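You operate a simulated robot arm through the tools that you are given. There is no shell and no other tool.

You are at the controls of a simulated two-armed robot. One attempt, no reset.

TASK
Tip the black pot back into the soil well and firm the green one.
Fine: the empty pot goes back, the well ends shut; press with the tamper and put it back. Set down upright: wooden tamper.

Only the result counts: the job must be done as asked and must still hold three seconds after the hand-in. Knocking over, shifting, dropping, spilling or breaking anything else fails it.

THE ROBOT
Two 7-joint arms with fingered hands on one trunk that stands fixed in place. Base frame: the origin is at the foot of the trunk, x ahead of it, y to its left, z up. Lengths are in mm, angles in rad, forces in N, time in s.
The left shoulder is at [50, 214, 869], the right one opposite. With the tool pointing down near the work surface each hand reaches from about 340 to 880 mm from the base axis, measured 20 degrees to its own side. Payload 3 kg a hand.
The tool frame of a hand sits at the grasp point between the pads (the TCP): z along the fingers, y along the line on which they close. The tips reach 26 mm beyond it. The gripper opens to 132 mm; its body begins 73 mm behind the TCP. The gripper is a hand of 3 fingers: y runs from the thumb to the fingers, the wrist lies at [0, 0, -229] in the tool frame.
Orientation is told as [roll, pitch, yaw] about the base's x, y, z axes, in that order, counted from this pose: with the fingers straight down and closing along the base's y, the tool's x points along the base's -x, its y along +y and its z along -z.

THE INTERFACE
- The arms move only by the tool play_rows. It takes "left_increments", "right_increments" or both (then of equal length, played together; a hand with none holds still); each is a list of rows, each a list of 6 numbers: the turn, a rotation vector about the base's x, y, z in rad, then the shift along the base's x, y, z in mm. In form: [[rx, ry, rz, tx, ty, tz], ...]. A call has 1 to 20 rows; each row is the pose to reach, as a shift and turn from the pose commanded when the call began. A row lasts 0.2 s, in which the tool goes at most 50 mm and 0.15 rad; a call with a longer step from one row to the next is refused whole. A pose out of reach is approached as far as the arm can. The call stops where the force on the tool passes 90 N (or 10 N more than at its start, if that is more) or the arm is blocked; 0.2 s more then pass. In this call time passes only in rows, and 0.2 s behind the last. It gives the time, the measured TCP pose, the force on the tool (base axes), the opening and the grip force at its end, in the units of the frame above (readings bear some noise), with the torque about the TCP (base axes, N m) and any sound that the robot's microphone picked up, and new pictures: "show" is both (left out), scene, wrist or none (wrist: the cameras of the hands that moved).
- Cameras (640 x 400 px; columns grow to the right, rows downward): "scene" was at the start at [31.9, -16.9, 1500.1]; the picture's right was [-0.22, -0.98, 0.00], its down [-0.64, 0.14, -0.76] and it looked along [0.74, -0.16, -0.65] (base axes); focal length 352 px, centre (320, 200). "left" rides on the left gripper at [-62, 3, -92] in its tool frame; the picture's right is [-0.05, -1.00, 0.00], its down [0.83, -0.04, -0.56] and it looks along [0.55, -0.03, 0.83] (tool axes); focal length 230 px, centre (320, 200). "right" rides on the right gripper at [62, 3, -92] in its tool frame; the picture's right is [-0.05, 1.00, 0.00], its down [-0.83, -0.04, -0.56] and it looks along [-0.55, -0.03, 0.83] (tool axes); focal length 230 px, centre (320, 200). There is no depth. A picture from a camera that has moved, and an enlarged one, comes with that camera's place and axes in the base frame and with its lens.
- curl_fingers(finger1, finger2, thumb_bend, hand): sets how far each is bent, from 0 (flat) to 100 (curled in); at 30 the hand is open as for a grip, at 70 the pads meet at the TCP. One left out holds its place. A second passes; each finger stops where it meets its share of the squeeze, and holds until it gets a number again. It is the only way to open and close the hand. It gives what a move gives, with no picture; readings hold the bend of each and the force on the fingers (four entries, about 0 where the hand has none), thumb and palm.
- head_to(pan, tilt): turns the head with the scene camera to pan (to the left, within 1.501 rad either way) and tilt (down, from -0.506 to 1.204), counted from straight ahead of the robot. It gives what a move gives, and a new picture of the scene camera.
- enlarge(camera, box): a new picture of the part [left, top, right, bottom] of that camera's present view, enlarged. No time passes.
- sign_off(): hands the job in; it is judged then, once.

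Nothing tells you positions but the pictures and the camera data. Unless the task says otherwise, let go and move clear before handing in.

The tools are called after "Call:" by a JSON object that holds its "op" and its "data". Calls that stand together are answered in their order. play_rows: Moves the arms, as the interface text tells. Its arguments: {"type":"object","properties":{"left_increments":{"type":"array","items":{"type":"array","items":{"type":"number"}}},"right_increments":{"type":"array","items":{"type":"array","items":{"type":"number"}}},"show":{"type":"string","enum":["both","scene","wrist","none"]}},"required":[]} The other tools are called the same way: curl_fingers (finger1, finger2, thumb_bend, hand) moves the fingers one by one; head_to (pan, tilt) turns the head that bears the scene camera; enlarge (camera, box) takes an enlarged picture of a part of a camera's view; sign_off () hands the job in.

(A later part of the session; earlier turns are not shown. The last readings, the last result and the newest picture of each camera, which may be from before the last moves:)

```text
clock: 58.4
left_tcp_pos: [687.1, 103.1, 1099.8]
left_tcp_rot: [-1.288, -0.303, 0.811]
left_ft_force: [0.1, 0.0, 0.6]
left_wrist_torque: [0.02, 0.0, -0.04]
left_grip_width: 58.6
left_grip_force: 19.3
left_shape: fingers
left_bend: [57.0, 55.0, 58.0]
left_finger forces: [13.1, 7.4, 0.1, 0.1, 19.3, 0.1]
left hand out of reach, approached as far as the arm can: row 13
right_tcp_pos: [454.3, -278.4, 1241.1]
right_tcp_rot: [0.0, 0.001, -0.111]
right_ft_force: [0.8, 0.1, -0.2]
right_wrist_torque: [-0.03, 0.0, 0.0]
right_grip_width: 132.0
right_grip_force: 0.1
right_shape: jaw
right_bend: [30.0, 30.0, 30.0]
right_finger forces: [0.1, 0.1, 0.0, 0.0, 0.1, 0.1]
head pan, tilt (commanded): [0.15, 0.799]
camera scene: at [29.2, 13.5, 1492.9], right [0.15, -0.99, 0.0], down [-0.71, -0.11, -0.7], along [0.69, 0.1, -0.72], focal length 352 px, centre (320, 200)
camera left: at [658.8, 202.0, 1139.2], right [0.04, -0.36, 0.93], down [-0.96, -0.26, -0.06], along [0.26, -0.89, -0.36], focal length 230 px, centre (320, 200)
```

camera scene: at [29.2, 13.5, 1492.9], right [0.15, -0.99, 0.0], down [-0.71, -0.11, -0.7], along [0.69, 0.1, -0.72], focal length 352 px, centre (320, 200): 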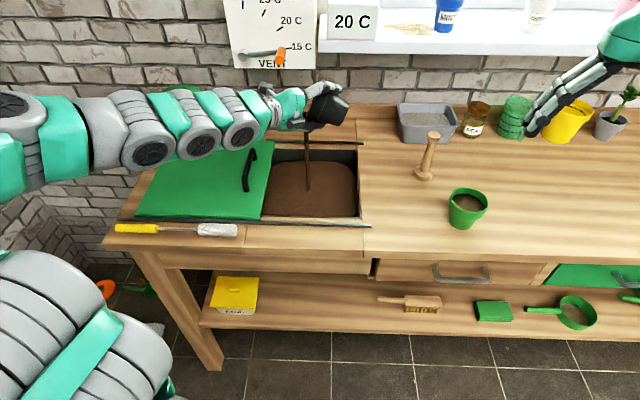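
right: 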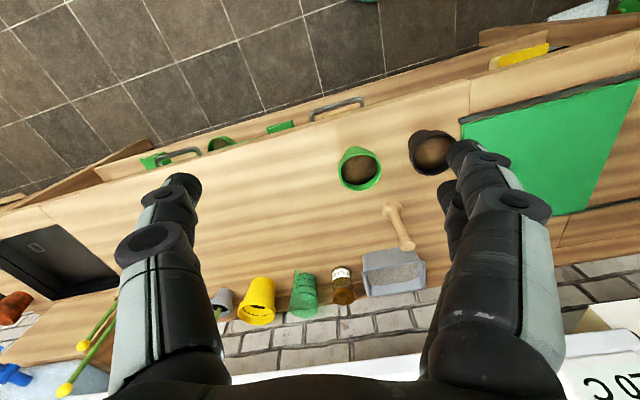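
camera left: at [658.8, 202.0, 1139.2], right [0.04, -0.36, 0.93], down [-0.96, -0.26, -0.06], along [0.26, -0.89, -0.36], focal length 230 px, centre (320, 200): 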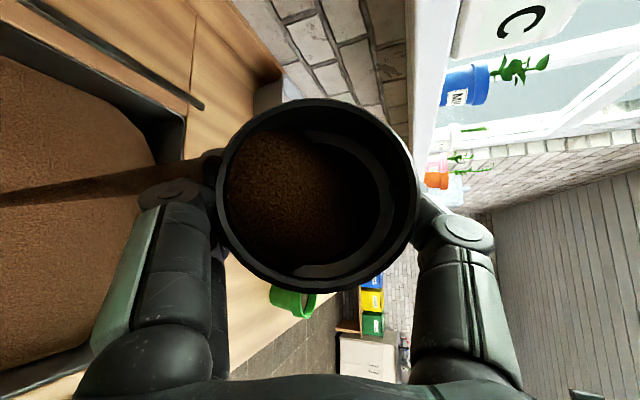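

Soil is streaming into the middle of the well. I'll continue the roll slowly to about 133°.

Call:
{"op": "play_rows", "data": {"left_increments": [[-0.05, 0, 0, 1, 1, 4], [-0.1, 0, 0, 2, 2, 8], [-0.2, 0, 0, 3, 2, 12], [-0.3, 0, 0, 3, 2, 14], [-0.4, 0, 0, 3, 2, 14], [-0.5, 0, 0, 3, 2, 14], [-0.6, 0, 0, 3, 2, 14], [-0.7, 0, 0, 3, 2, 14], [-0.8, 0, 0, 3, 2, 14], [-0.9, 0, 0, 3, 2, 14], [-1.0, 0, 0, 3, 2, 14], [-1.1, 0, 0, 3, 2, 14], [-1.15, 0, 0, 3, 2, 14]], "show": "both"}}

```text
clock: 61.2
left_tcp_pos: [691.2, 104.7, 1113.2]
left_tcp_rot: [-2.137, 0.569, 0.7]
left_ft_force: [-0.2, 0.3, -0.7]
left_wrist_torque: [0.03, -0.01, 0.0]
left_grip_width: 58.0
left_grip_force: 19.0
left_shape: fingers
left_bend: [58.0, 55.0, 58.0]
left_finger forces: [11.8, 7.3, 0.1, 0.0, 18.7, 0.0]
right_tcp_pos: [454.6, -279.2, 1242.1]
right_tcp_rot: [0.0, -0.001, -0.109]
right_ft_force: [0.8, 0.2, -0.4]
right_wrist_torque: [0.03, -0.02, -0.02]
right_grip_width: 131.8
right_grip_force: 0.0
right_shape: jaw
right_bend: [30.0, 30.0, 30.0]
right_finger forces: [0.1, 0.1, 0.0, 0.1, 0.0, 0.1]
head pan, tilt (commanded): [0.15, 0.799]
camera scene: at [29.2, 13.5, 1492.9], right [0.15, -0.99, 0.0], down [-0.71, -0.11, -0.7], along [0.69, 0.1, -0.72], focal length 352 px, centre (320, 200)
camera left: at [660.0, 177.9, 1036.1], right [0.04, 0.73, 0.68], down [-0.96, -0.17, 0.23], along [0.28, -0.66, 0.69], focal length 230 px, centre (320, 200)
```

scene: 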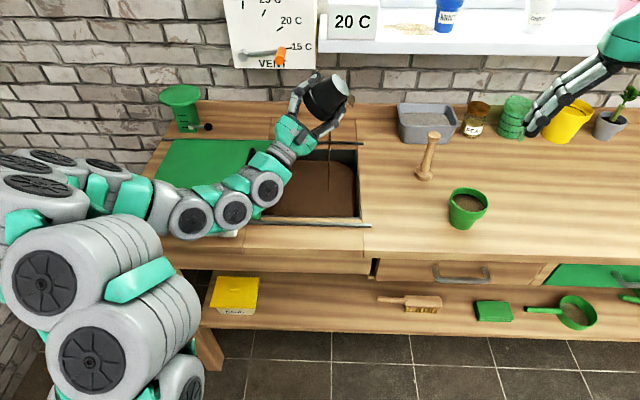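
left: 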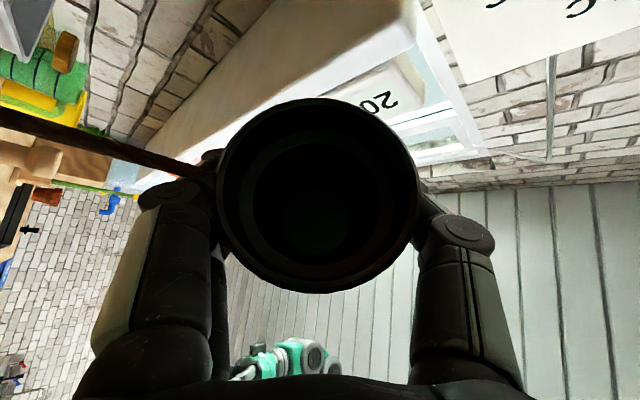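

The stream is thinning and the pot looks nearly empty. I'll hold it tilted with some gentle shakes to get the rest out.

Call:
{"op": "play_rows", "data": {"left_increments": [[0, 0, 0, 0, 0, 0], [0, 0, 0, 0, 0, 0], [0, 0, 0, 0, 4, 4], [0, 0, 0, 0, -2, -4], [0, 0, 0, 0, 4, 4], [0, 0, 0, 0, -2, -4], [0, 0, 0, 0, 4, 4], [0, 0, 0, 0, 0, 0], [-0.1, 0, 0, 0, 0, 0], [-0.2, 0, 0, 0, 0, 0], [-0.2, 0, 0, 0, 4, 4], [-0.2, 0, 0, 0, -2, -4], [-0.2, 0, 0, 0, 4, 4], [-0.2, 0, 0, 0, 0, 0], [-0.2, 0, 0, 0, 0, 0], [-0.2, 0, 0, 0, 0, 0]], "show": "both"}}

Call:
{"op": "enlarge", "data": {"camera": "scene", "box": [230, 60, 390, 240]}}

Call:
{"op": "enlarge", "data": {"camera": "left", "box": [200, 80, 440, 310]}}

```text
clock: 64.6
left_tcp_pos: [690.0, 104.4, 1113.5]
left_tcp_rot: [-2.333, 0.688, 0.582]
left_ft_force: [0.6, -0.4, 0.0]
left_wrist_torque: [-0.04, -0.02, 0.0]
left_grip_width: 58.2
left_grip_force: 18.6
left_shape: fingers
left_bend: [58.0, 55.0, 58.0]
left_finger forces: [11.7, 7.2, 0.0, 0.0, 18.6, 0.1]
right_tcp_pos: [455.7, -278.5, 1243.9]
right_tcp_rot: [0.0, 0.0, -0.109]
right_ft_force: [0.3, 0.1, -0.2]
right_wrist_torque: [0.0, 0.02, -0.01]
right_grip_width: 132.2
right_grip_force: 0.0
right_shape: jaw
right_bend: [30.0, 30.0, 30.0]
right_finger forces: [0.0, 0.0, 0.0, 0.0, 0.0, 0.0]
head pan, tilt (commanded): [0.15, 0.799]
camera scene: at [29.2, 13.5, 1492.9], right [0.15, -0.99, 0.0], down [-0.71, -0.11, -0.7], along [0.69, 0.1, -0.72], focal length 352 px, centre (320, 200)
camera left: at [659.7, 161.1, 1022.5], right [0.04, 0.85, 0.52], down [-0.96, -0.12, 0.26], along [0.28, -0.51, 0.81], focal length 230 px, centre (320, 200)
```

scene: 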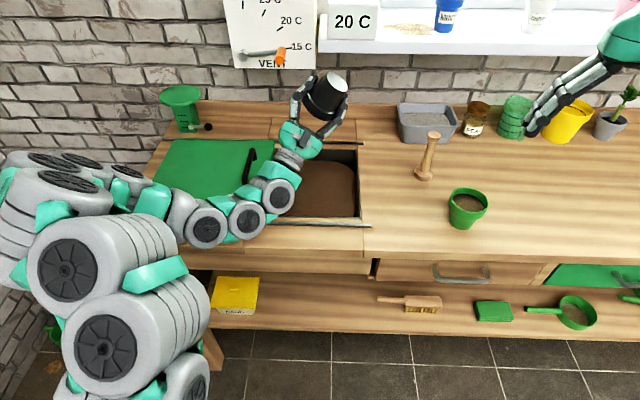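
left: 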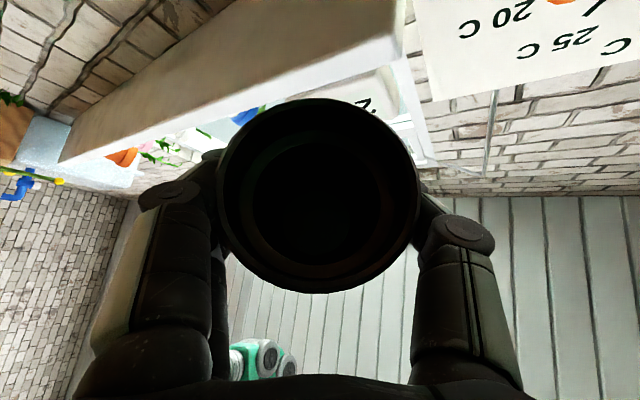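

```text
2.22 times, centred on (310, 150) of scene
camera zoom: at [29.2, 13.5, 1492.9], right [0.15, -0.99, 0.0], down [-0.71, -0.11, -0.7], along [0.69, 0.1, -0.72], focal length 782 px, centre (342, 311)
```

zoom: 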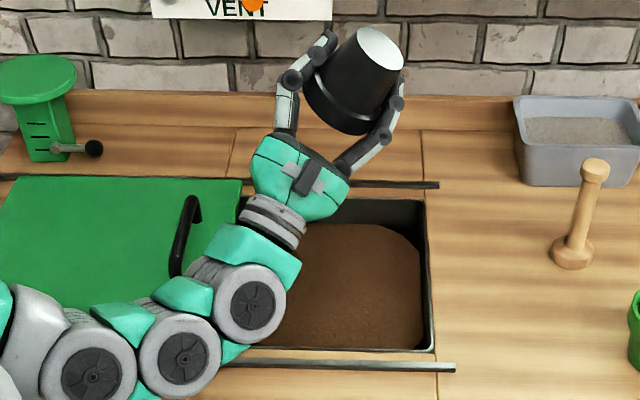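

```text
1.74 times, centred on (320, 195) of left
camera zoom: at [659.7, 161.1, 1022.5], right [0.04, 0.85, 0.52], down [-0.96, -0.12, 0.26], along [0.28, -0.51, 0.81], focal length 400 px, centre (320, 209)
```

zoom: 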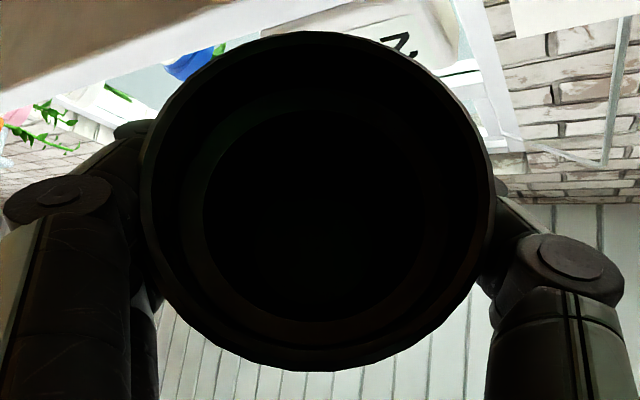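

The stream has stopped, so the pot is empty. I'll roll it back upright over the well and check inside with the wrist camera.

Call:
{"op": "play_rows", "data": {"left_increments": [[0.14, 0, 0, 0, 0, 1], [0.285, 0, 0, 0, 0, 2], [0.43, 0, 0, 0, 0, 2], [0.575, 0, 0, 0, 0, 2], [0.72, 0, 0, 0, 0, 2], [0.865, 0, 0, 0, 0, 2], [1.01, 0, 0, 0, 0, 2], [1.155, 0, 0, 0, 0, 2], [1.3, 0, 0, 0, 0, 2], [1.445, 0, 0, 0, 0, 2], [1.59, 0, 0, 0, 0, 2], [1.735, 0, 0, 0, 0, 2], [1.88, 0, 0, 0, 0, 2], [2.025, 0, 0, 0, 0, 2], [2.17, 0, 0, 0, 0, 2], [2.315, 0, 0, 0, 0, 2], [2.44, 0, 0, 0, 0, 2], [2.55, 0, 0, 0, 0, 2]], "show": "both"}}

```text
clock: 68.4
left_tcp_pos: [691.4, 104.7, 1113.9]
left_tcp_rot: [0.004, -0.872, 0.0]
left_ft_force: [0.2, 0.8, 0.1]
left_wrist_torque: [0.0, -0.02, -0.01]
left_grip_width: 57.7
left_grip_force: 18.6
left_shape: fingers
left_bend: [58.0, 55.0, 58.0]
left_finger forces: [11.2, 7.0, 0.0, 0.0, 18.2, 0.1]
right_tcp_pos: [455.1, -279.4, 1242.6]
right_tcp_rot: [-0.002, -0.002, -0.111]
right_ft_force: [-0.7, 1.0, 0.6]
right_wrist_torque: [0.03, 0.0, 0.02]
right_grip_width: 131.7
right_grip_force: 0.2
right_shape: jaw
right_bend: [30.0, 30.0, 30.0]
right_finger forces: [0.0, 0.0, 0.0, 0.1, 0.0, 0.0]
head pan, tilt (commanded): [0.15, 0.799]
camera scene: at [29.2, 13.4, 1492.9], right [0.15, -0.99, 0.0], down [-0.71, -0.11, -0.7], along [0.69, 0.1, -0.72], focal length 352 px, centre (320, 200)
camera left: at [660.2, 106.9, 1221.5], right [0.04, -1.0, 0.04], down [-0.96, -0.05, -0.28], along [0.28, -0.03, -0.96], focal length 230 px, centre (320, 200)
```

scene: 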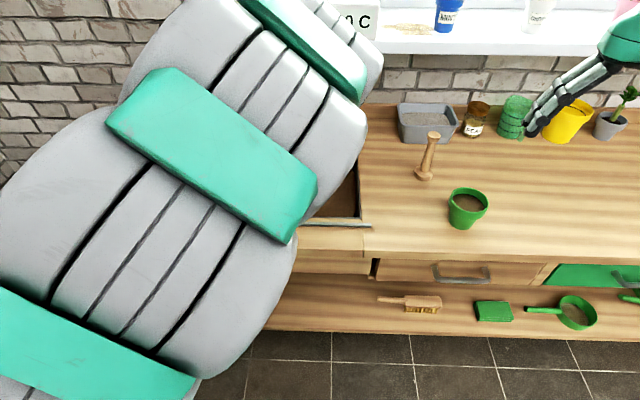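
left: 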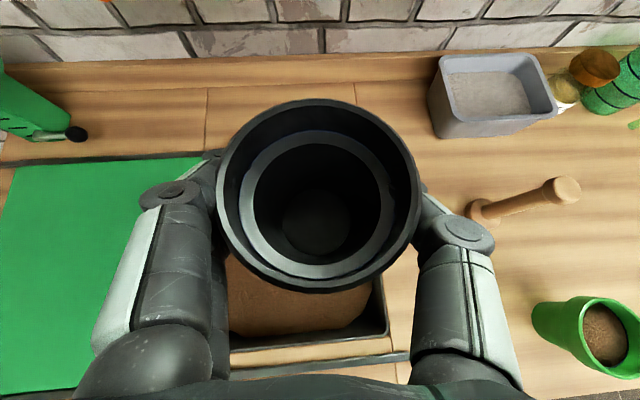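

The pot is clean and empty. I'll carry it back above its original spot (about 583.5,-91.5).

Call:
{"op": "play_rows", "data": {"left_increments": [[0, 0, -0.03, -9, -16, 0], [0, 0, -0.08, -24, -44, 0], [0, 0, -0.13, -40, -73, 0], [0, 0, -0.18, -55, -102, 0], [0, 0, -0.23, -70, -130, 0], [0, 0, -0.28, -85, -157, 0], [0, 0, -0.32, -97, -180, 0], [0, 0, -0.348, -106, -196, 0]], "show": "none"}}

Call:
{"op": "play_rows", "data": {"left_increments": [[0, 0, 0, 0, 0, -20], [0, 0, 0, 0, 0, -45], [0, 0, 0, 0, 0, -70], [0, 0, 0, 0, 0, -95], [0, 0, 0, 0, 0, -115]], "show": "both"}}

```text
clock: 70.2
left_tcp_pos: [585.5, -91.8, 1114.1]
left_tcp_rot: [0.001, -0.872, -0.346]
left_ft_force: [0.2, 0.1, 0.0]
left_wrist_torque: [-0.01, -0.04, 0.05]
left_grip_width: 57.5
left_grip_force: 18.6
left_shape: fingers
left_bend: [58.0, 55.0, 58.0]
left_finger forces: [11.1, 7.0, 0.0, 0.0, 18.3, 0.0]
right_tcp_pos: [454.3, -279.1, 1242.4]
right_tcp_rot: [0.001, 0.001, -0.109]
right_ft_force: [0.7, -0.2, 0.7]
right_wrist_torque: [-0.02, 0.01, -0.01]
right_grip_width: 131.9
right_grip_force: 0.1
right_shape: jaw
right_bend: [30.0, 30.0, 30.0]
right_finger forces: [0.0, 0.0, 0.0, 0.0, 0.0, 0.1]
head pan, tilt (commanded): [0.15, 0.799]
```

```text
clock: 71.4
left_tcp_pos: [583.8, -90.8, 999.2]
left_tcp_rot: [0.002, -0.869, -0.346]
left_ft_force: [0.3, -1.0, -0.5]
left_wrist_torque: [0.01, -0.04, -0.05]
left_grip_width: 57.3
left_grip_force: 18.1
left_shape: fingers
left_bend: [58.0, 55.0, 58.0]
left_finger forces: [11.0, 7.0, 0.0, 0.0, 18.1, 0.0]
right_tcp_pos: [454.4, -279.0, 1242.5]
right_tcp_rot: [0.001, 0.0, -0.108]
right_ft_force: [0.6, 0.3, -0.7]
right_wrist_torque: [0.03, 0.03, 0.0]
right_grip_width: 132.2
right_grip_force: 0.1
right_shape: jaw
right_bend: [30.0, 30.0, 30.0]
right_finger forces: [0.0, 0.0, 0.0, 0.0, 0.0, 0.0]
head pan, tilt (commanded): [0.15, 0.799]
camera scene: at [29.2, 13.5, 1492.9], right [0.15, -0.99, 0.0], down [-0.71, -0.11, -0.7], along [0.69, 0.1, -0.72], focal length 352 px, centre (320, 200)
camera left: at [556.2, -78.1, 1104.9], right [-0.31, -0.95, 0.04], down [-0.92, 0.29, -0.28], along [0.25, -0.12, -0.96], focal length 230 px, centre (320, 200)
```

scene: 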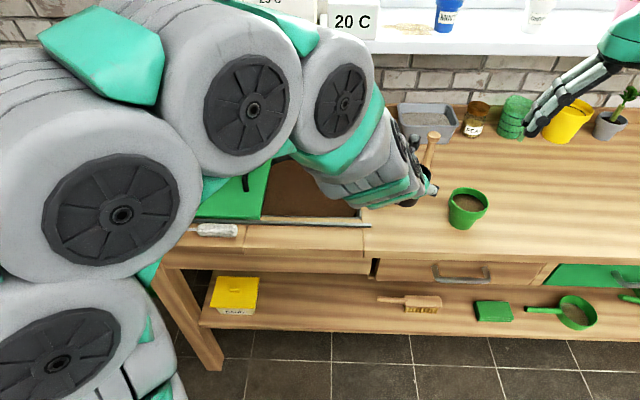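
left: 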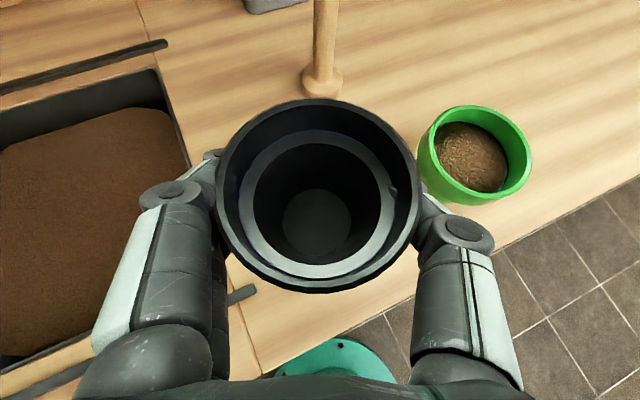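

The pot is still level in the grip. I'll lower it towards the table, taking the last millimetres slowly and watching the force.

Call:
{"op": "play_rows", "data": {"left_increments": [[0, 0, 0, 0, 0, -15], [0, 0, 0, 0, 0, -30], [0, 0, 0, 0, 0, -45], [0, 0, 0, 0, 0, -55], [0, 0, 0, 0, 0, -61]], "show": "none"}}

Call:
{"op": "play_rows", "data": {"left_increments": [[0, 0, 0, 0, 0, -1.5], [0, 0, 0, 0, 0, -3], [0, 0, 0, 0, 0, -4.5]], "show": "none"}}

```text
clock: 72.6
left_tcp_pos: [584.9, -92.4, 938.9]
left_tcp_rot: [0.0, -0.868, -0.343]
left_ft_force: [0.4, -0.3, 0.1]
left_wrist_torque: [-0.02, 0.02, -0.05]
left_grip_width: 57.0
left_grip_force: 18.1
left_shape: fingers
left_bend: [58.0, 55.0, 58.0]
left_finger forces: [10.9, 6.9, 0.1, 0.0, 18.0, 0.0]
right_tcp_pos: [453.5, -278.6, 1243.1]
right_tcp_rot: [-0.001, -0.001, -0.109]
right_ft_force: [0.2, -0.8, -0.4]
right_wrist_torque: [0.01, 0.0, 0.0]
right_grip_width: 132.2
right_grip_force: 0.0
right_shape: jaw
right_bend: [30.0, 30.0, 30.0]
right_finger forces: [0.0, 0.0, 0.0, 0.0, 0.0, 0.1]
head pan, tilt (commanded): [0.15, 0.799]
```

```text
clock: 73.4
left_tcp_pos: [585.2, -90.1, 935.4]
left_tcp_rot: [0.002, -0.871, -0.346]
left_ft_force: [0.5, 0.6, -0.1]
left_wrist_torque: [0.01, 0.01, 0.02]
left_grip_width: 57.3
left_grip_force: 17.8
left_shape: fingers
left_bend: [58.0, 55.0, 58.0]
left_finger forces: [10.9, 6.8, 0.0, 0.0, 18.0, 0.1]
right_tcp_pos: [454.7, -279.0, 1243.0]
right_tcp_rot: [0.0, 0.0, -0.111]
right_ft_force: [0.2, -0.4, -0.3]
right_wrist_torque: [0.0, 0.01, 0.04]
right_grip_width: 131.6
right_grip_force: 0.0
right_shape: jaw
right_bend: [30.0, 30.0, 30.0]
right_finger forces: [0.0, 0.1, 0.1, 0.0, 0.0, 0.0]
head pan, tilt (commanded): [0.15, 0.799]
```

Call:
{"op": "play_rows", "data": {"left_increments": [[0, 0, 0, 0, 0, -1], [0, 0, 0, 0, 0, -2], [0, 0, 0, 0, 0, -3]], "show": "none"}}

Call:
{"op": "play_rows", "data": {"left_increments": [[0, 0, 0, 0, 0, -0.7], [0, 0, 0, 0, 0, -1.4]], "show": "both"}}

```text
clock: 74.2
left_tcp_pos: [585.2, -91.4, 931.4]
left_tcp_rot: [0.001, -0.869, -0.345]
left_ft_force: [-0.4, 0.0, -0.5]
left_wrist_torque: [0.03, 0.01, -0.01]
left_grip_width: 57.5
left_grip_force: 17.8
left_shape: fingers
left_bend: [58.0, 55.0, 58.0]
left_finger forces: [10.9, 6.9, 0.0, 0.0, 18.0, 0.1]
right_tcp_pos: [454.9, -279.2, 1243.1]
right_tcp_rot: [0.0, 0.0, -0.11]
right_ft_force: [-0.8, 0.6, 1.5]
right_wrist_torque: [-0.01, 0.0, 0.02]
right_grip_width: 131.9
right_grip_force: 0.0
right_shape: jaw
right_bend: [30.0, 30.0, 30.0]
right_finger forces: [0.1, 0.0, 0.1, 0.0, 0.1, 0.0]
head pan, tilt (commanded): [0.15, 0.799]
```

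```text
clock: 74.8
left_tcp_pos: [585.1, -92.2, 929.9]
left_tcp_rot: [0.002, -0.87, -0.347]
left_ft_force: [0.8, -0.2, -0.6]
left_wrist_torque: [0.02, 0.01, 0.02]
left_grip_width: 57.2
left_grip_force: 17.6
left_shape: fingers
left_bend: [58.0, 55.0, 58.0]
left_finger forces: [10.9, 6.9, 0.0, 0.0, 17.9, 0.0]
right_tcp_pos: [454.9, -277.4, 1243.4]
right_tcp_rot: [0.0, -0.001, -0.108]
right_ft_force: [0.2, 0.3, 0.5]
right_wrist_torque: [-0.03, -0.01, 0.0]
right_grip_width: 131.8
right_grip_force: 0.0
right_shape: jaw
right_bend: [30.0, 30.0, 30.0]
right_finger forces: [0.0, 0.0, 0.0, 0.0, 0.0, 0.1]
head pan, tilt (commanded): [0.15, 0.799]
camera scene: at [29.2, 13.5, 1492.9], right [0.15, -0.99, 0.0], down [-0.71, -0.11, -0.7], along [0.69, 0.1, -0.72], focal length 352 px, centre (320, 200)
camera left: at [557.0, -78.4, 1036.8], right [-0.31, -0.95, 0.04], down [-0.92, 0.29, -0.28], along [0.25, -0.12, -0.96], focal length 230 px, centre (320, 200)
```

scene: 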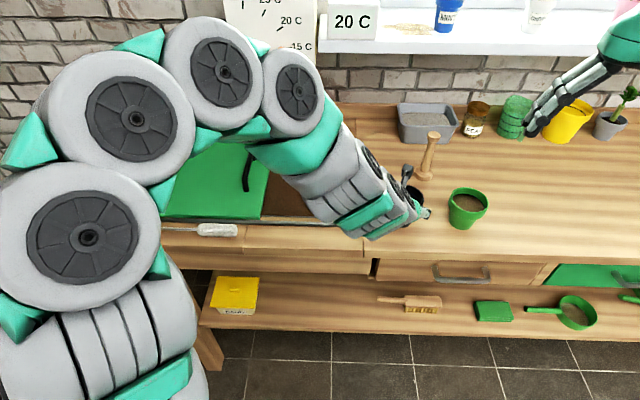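
left: 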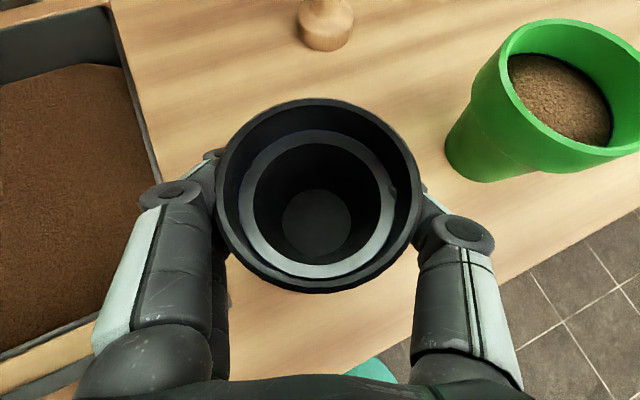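

There is no contact force yet, so I'll lower it another millimetre or two.

Call:
{"op": "play_rows", "data": {"left_increments": [[0, 0, 0, 0, 0, -0.6], [0, 0, 0, 0, 0, -1.2]], "show": "none"}}

Call:
{"op": "play_rows", "data": {"left_increments": [[0, 0, 0, 0, 0, -0.6], [0, 0, 0, 0, 0, -1.2]], "show": "none"}}

```text
clock: 75.4
left_tcp_pos: [584.2, -91.7, 928.2]
left_tcp_rot: [-0.001, -0.87, -0.347]
left_ft_force: [0.3, 0.0, 0.5]
left_wrist_torque: [0.0, -0.03, -0.03]
left_grip_width: 57.1
left_grip_force: 17.5
left_shape: fingers
left_bend: [58.0, 55.0, 58.0]
left_finger forces: [10.9, 6.9, 0.0, 0.1, 18.0, 0.0]
right_tcp_pos: [454.8, -279.1, 1243.4]
right_tcp_rot: [-0.001, 0.0, -0.109]
right_ft_force: [0.0, -0.6, 0.6]
right_wrist_torque: [-0.02, -0.02, -0.02]
right_grip_width: 132.0
right_grip_force: 0.1
right_shape: jaw
right_bend: [30.0, 30.0, 30.0]
right_finger forces: [0.0, 0.0, 0.0, 0.0, 0.0, 0.0]
head pan, tilt (commanded): [0.15, 0.799]
```

```text
clock: 76.0
left_tcp_pos: [585.3, -91.2, 927.8]
left_tcp_rot: [0.003, -0.872, -0.346]
left_ft_force: [-1.2, -0.5, 4.8]
left_wrist_torque: [-0.01, -0.05, 0.02]
left_grip_width: 57.2
left_grip_force: 17.7
left_shape: fingers
left_bend: [58.0, 55.0, 58.0]
left_finger forces: [10.0, 6.8, 0.0, 0.0, 18.7, 0.0]
right_tcp_pos: [454.0, -279.0, 1242.8]
right_tcp_rot: [0.002, -0.002, -0.109]
right_ft_force: [-0.3, 0.9, 0.5]
right_wrist_torque: [0.01, 0.0, -0.05]
right_grip_width: 131.9
right_grip_force: 0.1
right_shape: jaw
right_bend: [30.0, 30.0, 30.0]
right_finger forces: [0.0, 0.0, 0.0, 0.0, 0.0, 0.1]
head pan, tilt (commanded): [0.15, 0.799]
```

The pot has touched down (about 5 N). I'll open the hand gradually and evenly.

Call:
{"op": "curl_fingers", "data": {"hand": "left", "finger1": 56, "finger2": 56, "thumb_bend": 57}}

Call:
{"op": "curl_fingers", "data": {"hand": "left", "finger1": 39, "finger2": 39, "thumb_bend": 40}}

Call:
{"op": "enlarge", "data": {"camera": "left", "box": [0, 0, 640, 400]}}

```text
clock: 77.0
left_tcp_pos: [585.9, -90.2, 927.4]
left_tcp_rot: [-0.001, -0.869, -0.345]
left_ft_force: [-0.4, 0.0, 3.0]
left_wrist_torque: [-0.04, -0.07, -0.02]
left_grip_width: 59.0
left_grip_force: 5.8
left_shape: fingers
left_bend: [55.0, 54.0, 54.0]
left_finger forces: [3.6, 2.0, 0.0, 0.0, 6.4, 0.0]
right_tcp_pos: [454.6, -279.0, 1242.9]
right_tcp_rot: [0.0, 0.0, -0.109]
right_ft_force: [1.1, 0.0, 0.0]
right_wrist_torque: [-0.01, -0.01, 0.02]
right_grip_width: 132.0
right_grip_force: 0.1
right_shape: jaw
right_bend: [30.0, 30.0, 30.0]
right_finger forces: [0.0, 0.0, 0.1, 0.1, 0.0, 0.0]
head pan, tilt (commanded): [0.15, 0.799]
```

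```text
clock: 78.0
left_tcp_pos: [584.1, -90.8, 927.5]
left_tcp_rot: [0.0, -0.871, -0.346]
left_ft_force: [-0.3, -0.1, 1.2]
left_wrist_torque: [-0.03, 0.0, 0.01]
left_grip_width: 102.5
left_grip_force: 0.3
left_shape: fingers
left_bend: [39.0, 39.0, 40.0]
left_finger forces: [0.0, 0.1, 0.1, 0.1, 0.1, 0.1]
right_tcp_pos: [454.8, -278.5, 1242.5]
right_tcp_rot: [0.0, -0.001, -0.11]
right_ft_force: [0.1, 0.2, -1.1]
right_wrist_torque: [0.0, 0.0, 0.0]
right_grip_width: 131.9
right_grip_force: 0.0
right_shape: jaw
right_bend: [30.0, 30.0, 30.0]
right_finger forces: [0.1, 0.0, 0.0, 0.1, 0.0, 0.0]
head pan, tilt (commanded): [0.15, 0.799]
```

```text
1.00 times, centred on (320, 200) of left (not enlarged: the box is as wide or as high as the picture)
camera zoom: at [557.0, -77.8, 1034.7], right [-0.31, -0.95, 0.04], down [-0.92, 0.28, -0.28], along [0.25, -0.12, -0.96], focal length 230 px, centre (320, 200)
```

zoom: 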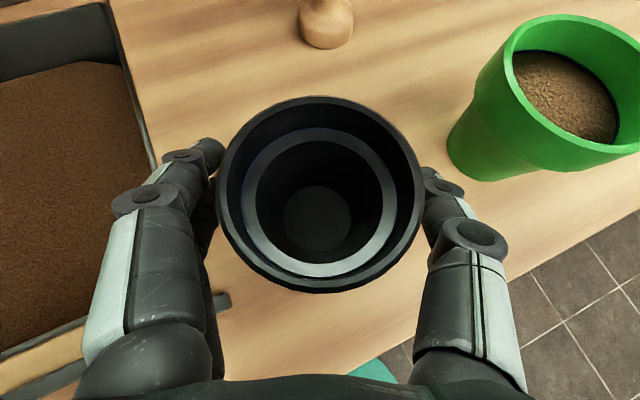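

Call:
{"op": "curl_fingers", "data": {"hand": "left", "finger1": 34, "finger2": 34, "thumb_bend": 38}}

Call:
{"op": "play_rows", "data": {"left_increments": [[0, 0, 0, 0, 0, 8], [0, 0, 0, 0, 0, 18], [0, 0, 0, 0, 0, 30], [0, 0, 0, 0, 0, 45], [0, 0, 0, 0, 0, 60], [0, 0, 0, 0, 0, 80]], "show": "both"}}

```text
clock: 79.0
left_tcp_pos: [585.5, -89.5, 927.7]
left_tcp_rot: [0.0, -0.871, -0.346]
left_ft_force: [-0.1, 0.0, 0.2]
left_wrist_torque: [-0.01, 0.01, -0.02]
left_grip_width: 114.2
left_grip_force: 0.0
left_shape: fingers
left_bend: [34.0, 34.0, 38.0]
left_finger forces: [0.1, 0.0, 0.1, 0.0, 0.1, 0.1]
right_tcp_pos: [453.3, -279.0, 1242.7]
right_tcp_rot: [0.0, -0.001, -0.108]
right_ft_force: [0.5, -0.4, 0.9]
right_wrist_torque: [0.0, 0.06, -0.02]
right_grip_width: 131.9
right_grip_force: 0.0
right_shape: jaw
right_bend: [30.0, 30.0, 30.0]
right_finger forces: [0.0, 0.0, 0.1, 0.0, 0.1, 0.0]
head pan, tilt (commanded): [0.15, 0.799]
```

```text
clock: 80.4
left_tcp_pos: [584.5, -93.5, 1009.5]
left_tcp_rot: [-0.001, -0.87, -0.345]
left_ft_force: [0.1, -0.4, 0.2]
left_wrist_torque: [-0.03, -0.03, 0.0]
left_grip_width: 114.5
left_grip_force: 0.0
left_shape: fingers
left_bend: [34.0, 34.0, 38.0]
left_finger forces: [0.0, 0.1, 0.0, 0.1, 0.1, 0.1]
right_tcp_pos: [454.0, -278.1, 1243.0]
right_tcp_rot: [0.001, -0.001, -0.109]
right_ft_force: [-0.5, 0.0, 0.3]
right_wrist_torque: [0.02, -0.01, 0.0]
right_grip_width: 131.9
right_grip_force: 0.1
right_shape: jaw
right_bend: [30.0, 30.0, 30.0]
right_finger forces: [0.0, 0.1, 0.0, 0.0, 0.1, 0.0]
head pan, tilt (commanded): [0.15, 0.799]
camera scene: at [29.1, 13.4, 1492.9], right [0.15, -0.99, 0.0], down [-0.71, -0.11, -0.7], along [0.69, 0.1, -0.72], focal length 352 px, centre (320, 200)
camera left: at [557.7, -80.7, 1115.1], right [-0.31, -0.95, 0.04], down [-0.92, 0.28, -0.28], along [0.25, -0.12, -0.96], focal length 230 px, centre (320, 200)
```

scene: 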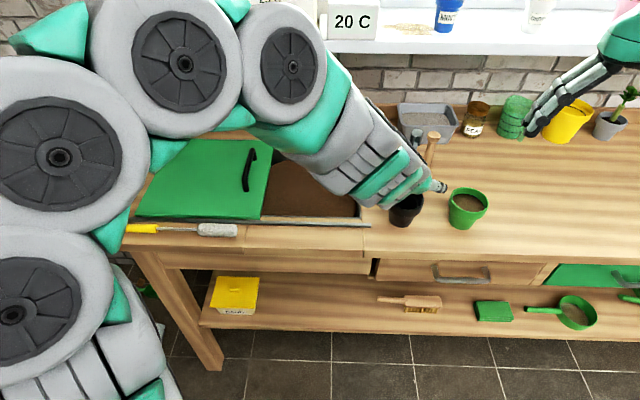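
left: 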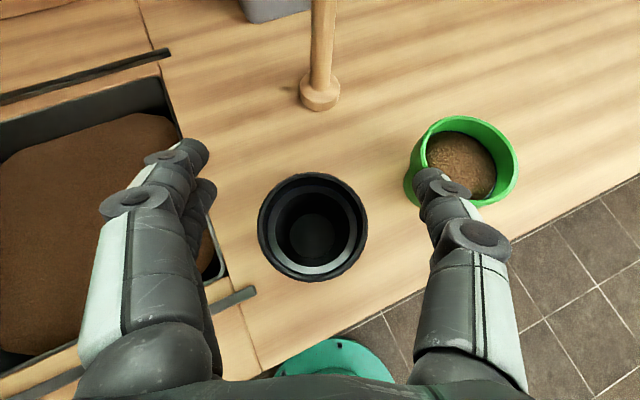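

The pot stands upright at (583.6,-90), its original place. I'll lift the left hand, turn it back to tool-down and move it to the lid handle.

Call:
{"op": "play_rows", "data": {"left_increments": [[0, 0, 0, 0, 0, 30], [0, 0, 0, 0, 0, 65], [0, 0, 0, 5, 10, 100], [0.045, 0.123, 0, 12, 35, 125], [0.088, 0.243, 0, 20, 65, 140], [0.131, 0.362, 0, 30, 100, 150], [0.173, 0.48, 0, 40, 135, 155], [0.215, 0.595, 0, 50, 170, 155], [0.256, 0.71, 0, 60, 210, 155], [0.296, 0.819, 0, 70, 250, 155]], "show": "none"}}

Call:
{"op": "play_rows", "data": {"left_increments": [[0, 0, 0.08, 2, 25, 0], [0, 0, 0.16, 4, 50, -5], [0, 0, 0.24, 6, 75, -15], [0, 0, 0.32, 8, 100, -30], [0, 0, 0.4, 9, 118, -45], [0, 0, 0.467, 10, 130, -60]], "show": "both"}}

```text
clock: 82.6
left_tcp_pos: [653.7, 157.8, 1161.4]
left_tcp_rot: [0.002, 0.002, -0.343]
left_ft_force: [0.2, -0.1, -0.3]
left_wrist_torque: [0.0, 0.02, 0.0]
left_grip_width: 115.2
left_grip_force: 0.1
left_shape: fingers
left_bend: [34.0, 34.0, 38.0]
left_finger forces: [0.0, 0.0, 0.0, 0.0, 0.0, 0.0]
right_tcp_pos: [454.8, -277.7, 1244.0]
right_tcp_rot: [-0.001, 0.001, -0.109]
right_ft_force: [0.4, -0.6, -0.6]
right_wrist_torque: [-0.02, 0.0, -0.04]
right_grip_width: 131.9
right_grip_force: 0.1
right_shape: jaw
right_bend: [30.0, 30.0, 30.0]
right_finger forces: [0.0, 0.0, 0.0, 0.0, 0.1, 0.1]
head pan, tilt (commanded): [0.15, 0.799]
```

```text
clock: 84.0
left_tcp_pos: [664.0, 286.9, 1103.9]
left_tcp_rot: [0.0, 0.0, 0.123]
left_ft_force: [0.1, 1.0, 0.5]
left_wrist_torque: [0.04, -0.01, 0.04]
left_grip_width: 115.0
left_grip_force: 0.1
left_shape: fingers
left_bend: [34.0, 34.0, 38.0]
left_finger forces: [0.1, 0.1, 0.0, 0.0, 0.0, 0.0]
right_tcp_pos: [455.2, -278.0, 1242.6]
right_tcp_rot: [-0.001, 0.001, -0.11]
right_ft_force: [-0.9, -0.1, -1.1]
right_wrist_torque: [-0.04, 0.01, 0.02]
right_grip_width: 131.9
right_grip_force: 0.0
right_shape: jaw
right_bend: [30.0, 30.0, 30.0]
right_finger forces: [0.0, 0.0, 0.0, 0.0, 0.0, 0.1]
head pan, tilt (commanded): [0.15, 0.799]
camera scene: at [29.2, 13.5, 1492.9], right [0.15, -0.99, 0.0], down [-0.71, -0.11, -0.7], along [0.69, 0.1, -0.72], focal length 352 px, centre (320, 200)
camera left: at [725.1, 297.4, 1196.2], right [0.17, -0.98, 0.0], down [-0.82, -0.14, 0.56], along [-0.55, -0.1, -0.83], focal length 230 px, centre (320, 200)
```

scene: 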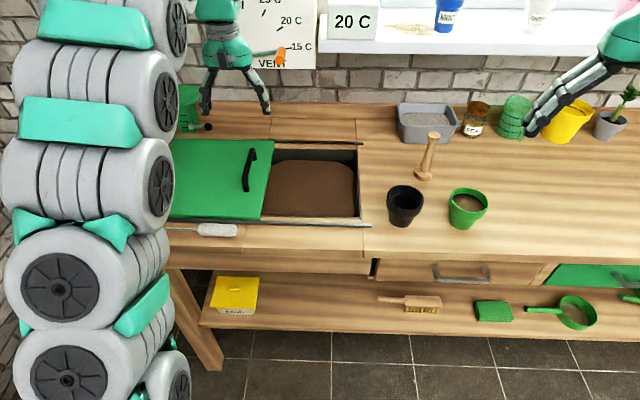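
left: 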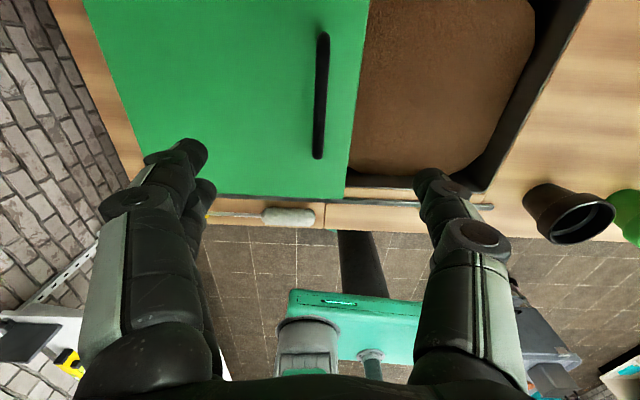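

The handle is centred under the open hand and I see no spilled soil. I'll descend onto the handle as before and close on it.

Call:
{"op": "curl_fingers", "data": {"hand": "left", "finger1": 30, "finger2": 30, "thumb_bend": 30}}

Call:
{"op": "play_rows", "data": {"left_increments": [[0, 0, 0, 0, 0, -35], [0, 0, 0, 0, 0, -75], [0, 0, 0, 0, 0, -115], [0, 0, 0, 0, 0, -145], [0, 0, 0, 0, 0, -163], [0, 0, 0, 0, 0, -175]], "show": "wrist"}}

Call:
{"op": "curl_fingers", "data": {"hand": "left", "finger1": 70, "finger2": 70, "thumb_bend": 70}}

Call:
{"op": "enlarge", "data": {"camera": "left", "box": [0, 0, 640, 400]}}

```text
clock: 85.0
left_tcp_pos: [664.4, 286.8, 1103.3]
left_tcp_rot: [0.003, -0.001, 0.119]
left_ft_force: [0.1, 0.7, 0.1]
left_wrist_torque: [0.01, 0.0, 0.0]
left_grip_width: 133.9
left_grip_force: 0.1
left_shape: fingers
left_bend: [30.0, 30.0, 30.0]
left_finger forces: [0.1, 0.1, 0.1, 0.0, 0.0, 0.0]
right_tcp_pos: [454.8, -279.6, 1241.8]
right_tcp_rot: [0.0, 0.001, -0.11]
right_ft_force: [0.6, -0.8, -0.8]
right_wrist_torque: [0.0, -0.01, -0.03]
right_grip_width: 131.9
right_grip_force: 0.0
right_shape: jaw
right_bend: [30.0, 30.0, 30.0]
right_finger forces: [0.0, 0.0, 0.1, 0.0, 0.0, 0.0]
head pan, tilt (commanded): [0.15, 0.799]
```

```text
clock: 86.4
left_tcp_pos: [663.7, 290.1, 928.3]
left_tcp_rot: [0.002, 0.001, 0.12]
left_ft_force: [0.2, 0.1, 0.0]
left_wrist_torque: [0.06, -0.01, -0.02]
left_grip_width: 134.1
left_grip_force: 0.2
left_shape: fingers
left_bend: [30.0, 30.0, 30.0]
left_finger forces: [0.0, 0.1, 0.1, 0.1, 0.1, 0.0]
right_tcp_pos: [454.5, -279.2, 1243.6]
right_tcp_rot: [-0.001, 0.001, -0.11]
right_ft_force: [0.2, -0.5, 0.2]
right_wrist_torque: [0.0, -0.01, 0.0]
right_grip_width: 132.0
right_grip_force: 0.1
right_shape: jaw
right_bend: [30.0, 30.0, 30.0]
right_finger forces: [0.0, 0.0, 0.1, 0.0, 0.1, 0.0]
head pan, tilt (commanded): [0.15, 0.799]
camera left: at [725.5, 298.8, 1019.6], right [0.17, -0.99, 0.0], down [-0.82, -0.14, 0.56], along [-0.55, -0.09, -0.83], focal length 230 px, centre (320, 200)
```

left: 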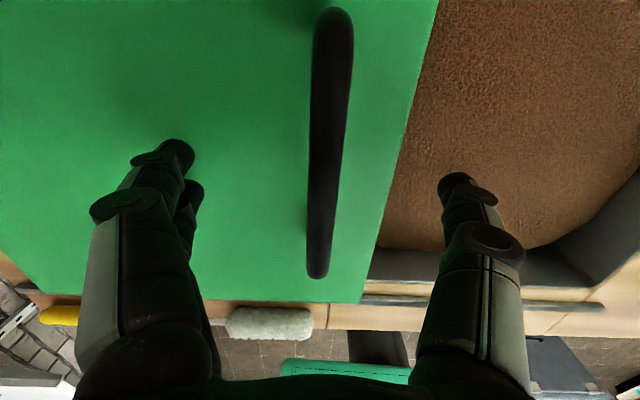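

```text
clock: 87.4
left_tcp_pos: [663.9, 288.3, 928.3]
left_tcp_rot: [0.001, 0.0, 0.12]
left_ft_force: [0.7, -1.0, 0.5]
left_wrist_torque: [-0.02, 0.02, 0.02]
left_grip_width: 6.3
left_grip_force: 0.2
left_shape: fingers
left_bend: [70.0, 70.0, 70.0]
left_finger forces: [0.1, 0.0, 0.0, 0.0, 0.1, 0.1]
right_tcp_pos: [455.0, -279.5, 1242.7]
right_tcp_rot: [0.0, 0.0, -0.112]
right_ft_force: [-0.5, 0.3, -0.8]
right_wrist_torque: [-0.01, 0.02, -0.01]
right_grip_width: 132.1
right_grip_force: 0.0
right_shape: jaw
right_bend: [30.0, 30.0, 30.0]
right_finger forces: [0.0, 0.0, 0.1, 0.0, 0.1, 0.0]
head pan, tilt (commanded): [0.15, 0.799]
```

```text
1.00 times, centred on (320, 200) of left (not enlarged: the box is as wide or as high as the picture)
camera zoom: at [725.4, 298.8, 1019.9], right [0.17, -0.99, 0.0], down [-0.82, -0.14, 0.56], along [-0.55, -0.09, -0.83], focal length 230 px, centre (320, 200)
```

zoom: 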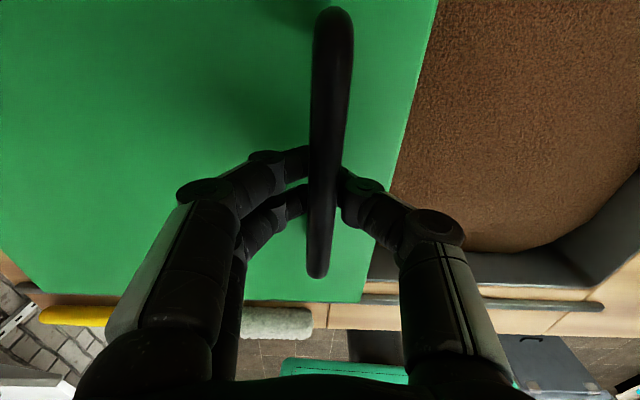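

The fingers are caged around the handle. I'll slide the lid back to the right along the rails.

Call:
{"op": "play_rows", "data": {"left_increments": [[0, 0, 0, 2, -15, 0], [0, 0, 0, 4.5, -37, 0], [0, 0, 0, 7.2, -59, 0], [0, 0, 0, 9.8, -81, 0], [0, 0, 0, 12.5, -103, 0], [0, 0, 0, 15.1, -125, 0], [0, 0, 0, 17.8, -147, 0], [0, 0, 0, 20.4, -169, 0], [0, 0, 0, 23.1, -191, 0], [0, 0, 0, 25.8, -213, 0], [0, 0, 0, 27.8, -230, 0], [0, 0, 0, 29, -240, 0], [0, 0, 0, 29.6, -245, 0]], "show": "both"}}

```text
clock: 90.2
left_tcp_pos: [695.0, 42.3, 928.1]
left_tcp_rot: [0.003, 0.0, 0.121]
left_ft_force: [-0.6, 1.6, -4.0]
left_wrist_torque: [-0.07, -0.02, 0.03]
left_grip_width: 7.1
left_grip_force: 2.1
left_shape: fingers
left_bend: [69.0, 69.0, 70.0]
left_finger forces: [1.7, 1.6, 0.1, 0.1, 0.1, 0.0]
right_tcp_pos: [455.3, -278.7, 1244.6]
right_tcp_rot: [0.0, 0.0, -0.111]
right_ft_force: [0.0, -0.1, -0.4]
right_wrist_torque: [-0.01, 0.0, -0.01]
right_grip_width: 132.0
right_grip_force: 0.0
right_shape: jaw
right_bend: [30.0, 30.0, 30.0]
right_finger forces: [0.1, 0.0, 0.0, 0.1, 0.1, 0.0]
head pan, tilt (commanded): [0.15, 0.799]
camera scene: at [29.2, 13.5, 1492.9], right [0.15, -0.99, 0.0], down [-0.71, -0.11, -0.7], along [0.69, 0.1, -0.72], focal length 352 px, centre (320, 200)
camera left: at [755.4, 53.0, 1019.8], right [0.17, -0.99, 0.0], down [-0.82, -0.14, 0.56], along [-0.55, -0.09, -0.83], focal length 230 px, centre (320, 200)
```

scene: 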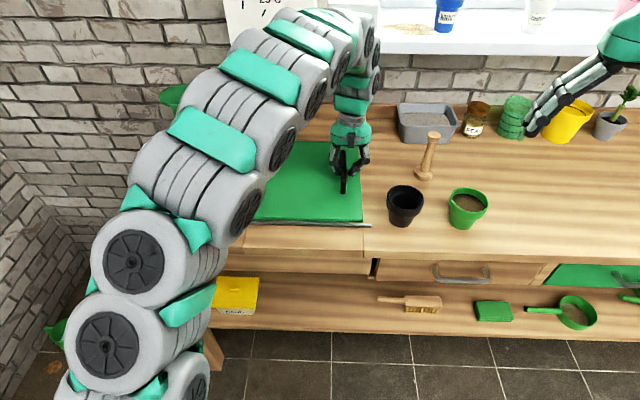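
left: 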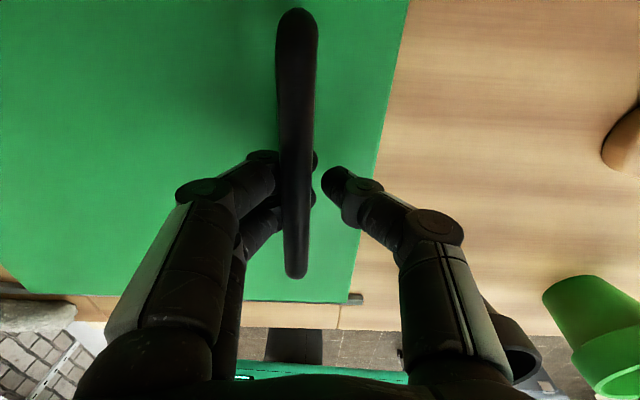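

The bar slipped a bit inside the cage, so the lid is about 15 mm short of shut. I'll keep pushing right in small steps.

Call:
{"op": "play_rows", "data": {"left_increments": [[0, 0, 0, 0.5, -4, 0], [0, 0, 0, 1, -8, 0], [0, 0, 0, 1.5, -12, 0]], "show": "wrist"}}

Call:
{"op": "enlarge", "data": {"camera": "scene", "box": [250, 120, 410, 250]}}

```text
clock: 91.0
left_tcp_pos: [696.5, 30.8, 927.8]
left_tcp_rot: [0.002, 0.0, 0.12]
left_ft_force: [-2.3, 0.7, -3.7]
left_wrist_torque: [-0.07, 0.02, 0.01]
left_grip_width: 7.6
left_grip_force: 1.9
left_shape: fingers
left_bend: [69.0, 69.0, 70.0]
left_finger forces: [1.9, 1.5, 0.0, 0.0, 0.0, 0.0]
right_tcp_pos: [454.0, -279.1, 1243.6]
right_tcp_rot: [0.0, -0.001, -0.11]
right_ft_force: [-0.5, -0.6, -0.1]
right_wrist_torque: [0.02, -0.01, -0.01]
right_grip_width: 131.8
right_grip_force: 0.1
right_shape: jaw
right_bend: [30.0, 30.0, 30.0]
right_finger forces: [0.1, 0.1, 0.0, 0.0, 0.0, 0.0]
head pan, tilt (commanded): [0.15, 0.799]
camera left: at [757.6, 40.9, 1020.3], right [0.17, -0.99, 0.0], down [-0.82, -0.14, 0.56], along [-0.55, -0.09, -0.83], focal length 230 px, centre (320, 200)
```

left: 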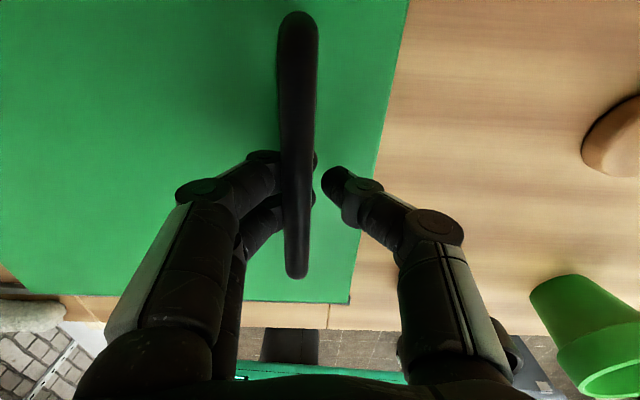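

```text
3.08 times, centred on (330, 185) of scene
camera zoom: at [29.2, 13.5, 1492.9], right [0.15, -0.99, 0.0], down [-0.71, -0.11, -0.7], along [0.69, 0.1, -0.72], focal length 1083 px, centre (289, 246)
```

zoom: 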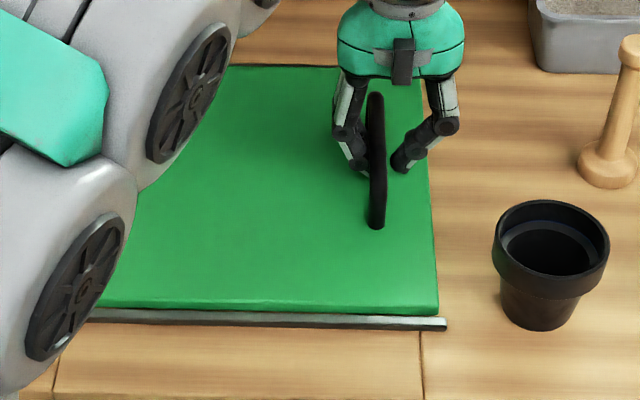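

The lid edge matches its starting position to within about 1 mm. I'll nudge a little further to find the end stop.

Call:
{"op": "play_rows", "data": {"left_increments": [[0, 0, 0, 0.2, -1.5, 0], [0, 0, 0, 0.4, -3, 0], [0, 0, 0, 0.5, -4, 0]], "show": "wrist"}}

Call:
{"op": "enlarge", "data": {"camera": "scene", "box": [340, 180, 400, 240]}}

```text
clock: 91.8
left_tcp_pos: [696.3, 27.0, 927.7]
left_tcp_rot: [0.003, -0.001, 0.121]
left_ft_force: [0.7, 6.1, -2.3]
left_wrist_torque: [-0.05, 0.02, -0.01]
left_grip_width: 9.3
left_grip_force: 2.8
left_shape: fingers
left_bend: [68.0, 68.0, 70.0]
left_finger forces: [2.9, 2.8, 0.0, 0.0, 0.1, 0.0]
right_tcp_pos: [453.7, -277.9, 1242.3]
right_tcp_rot: [-0.001, 0.001, -0.109]
right_ft_force: [0.4, -0.3, 0.0]
right_wrist_torque: [-0.01, -0.02, -0.02]
right_grip_width: 131.9
right_grip_force: 0.1
right_shape: jaw
right_bend: [30.0, 30.0, 30.0]
right_finger forces: [0.0, 0.0, 0.0, 0.0, 0.1, 0.0]
head pan, tilt (commanded): [0.15, 0.799]
camera left: at [757.4, 37.9, 1020.1], right [0.17, -0.98, 0.0], down [-0.82, -0.14, 0.56], along [-0.55, -0.09, -0.83], focal length 230 px, centre (320, 200)
```

left: 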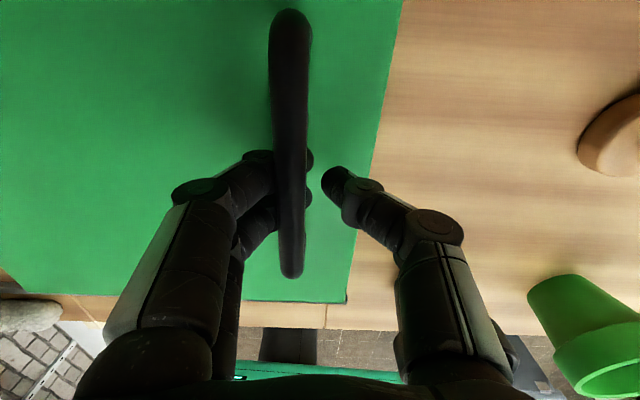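

```text
6.67 times, centred on (370, 210) of scene
camera zoom: at [29.2, 13.6, 1492.9], right [0.15, -0.99, 0.0], down [-0.71, -0.11, -0.7], along [0.69, 0.1, -0.72], focal length 2347 px, centre (-13, 133)
```

zoom: 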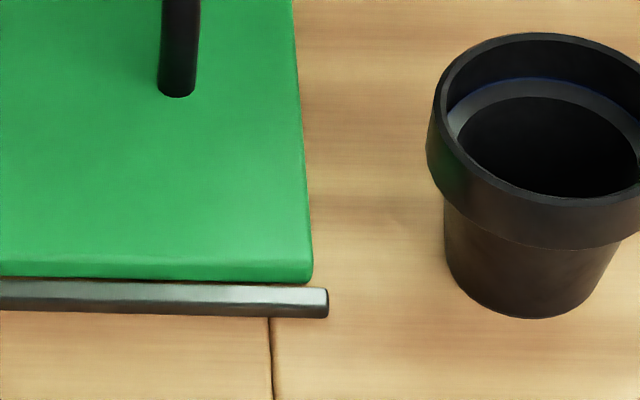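

The lid is against its stop, since the hand's force rose while the bar stayed put. I'll ease the hand back left about 12 mm to centre the bar in the cage, open it, and check that the lid stays shut.

Call:
{"op": "play_rows", "data": {"left_increments": [[0, 0, 0, -0.5, 4, 0], [0, 0, 0, -1, 8, 0], [0, 0, 0, -1.5, 12, 0]], "show": "wrist"}}

Call:
{"op": "enlarge", "data": {"camera": "scene", "box": [340, 180, 400, 240]}}

```text
clock: 92.6
left_tcp_pos: [695.1, 39.5, 928.3]
left_tcp_rot: [0.002, 0.001, 0.122]
left_ft_force: [-0.4, -0.5, 0.4]
left_wrist_torque: [-0.02, 0.04, -0.01]
left_grip_width: 6.2
left_grip_force: 0.1
left_shape: fingers
left_bend: [70.0, 70.0, 70.0]
left_finger forces: [0.0, 0.0, 0.0, 0.0, 0.1, 0.0]
right_tcp_pos: [455.7, -278.9, 1242.8]
right_tcp_rot: [0.0, 0.001, -0.109]
right_ft_force: [-1.0, 0.6, 0.8]
right_wrist_torque: [-0.01, -0.01, -0.04]
right_grip_width: 132.0
right_grip_force: 0.1
right_shape: jaw
right_bend: [30.0, 30.0, 30.0]
right_finger forces: [0.0, 0.1, 0.1, 0.0, 0.0, 0.0]
head pan, tilt (commanded): [0.15, 0.799]
camera left: at [756.0, 49.7, 1020.1], right [0.17, -0.98, 0.0], down [-0.82, -0.14, 0.56], along [-0.55, -0.09, -0.83], focal length 230 px, centre (320, 200)
```

left: 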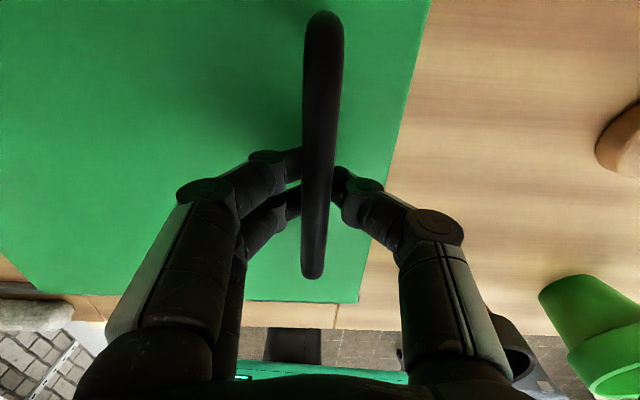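

```text
6.67 times, centred on (370, 210) of scene
camera zoom: at [29.2, 13.5, 1492.9], right [0.15, -0.99, 0.0], down [-0.71, -0.11, -0.7], along [0.69, 0.1, -0.72], focal length 2347 px, centre (-13, 133)
```

zoom: 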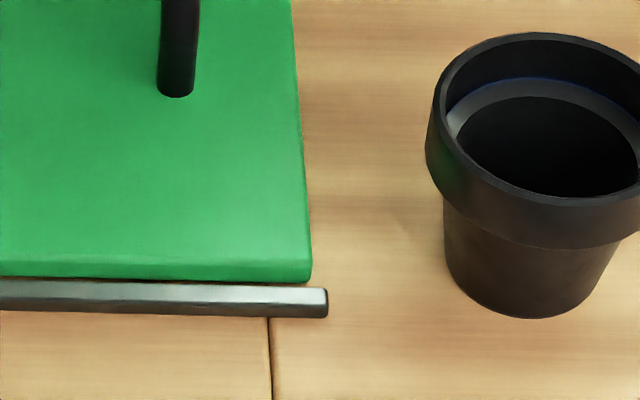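

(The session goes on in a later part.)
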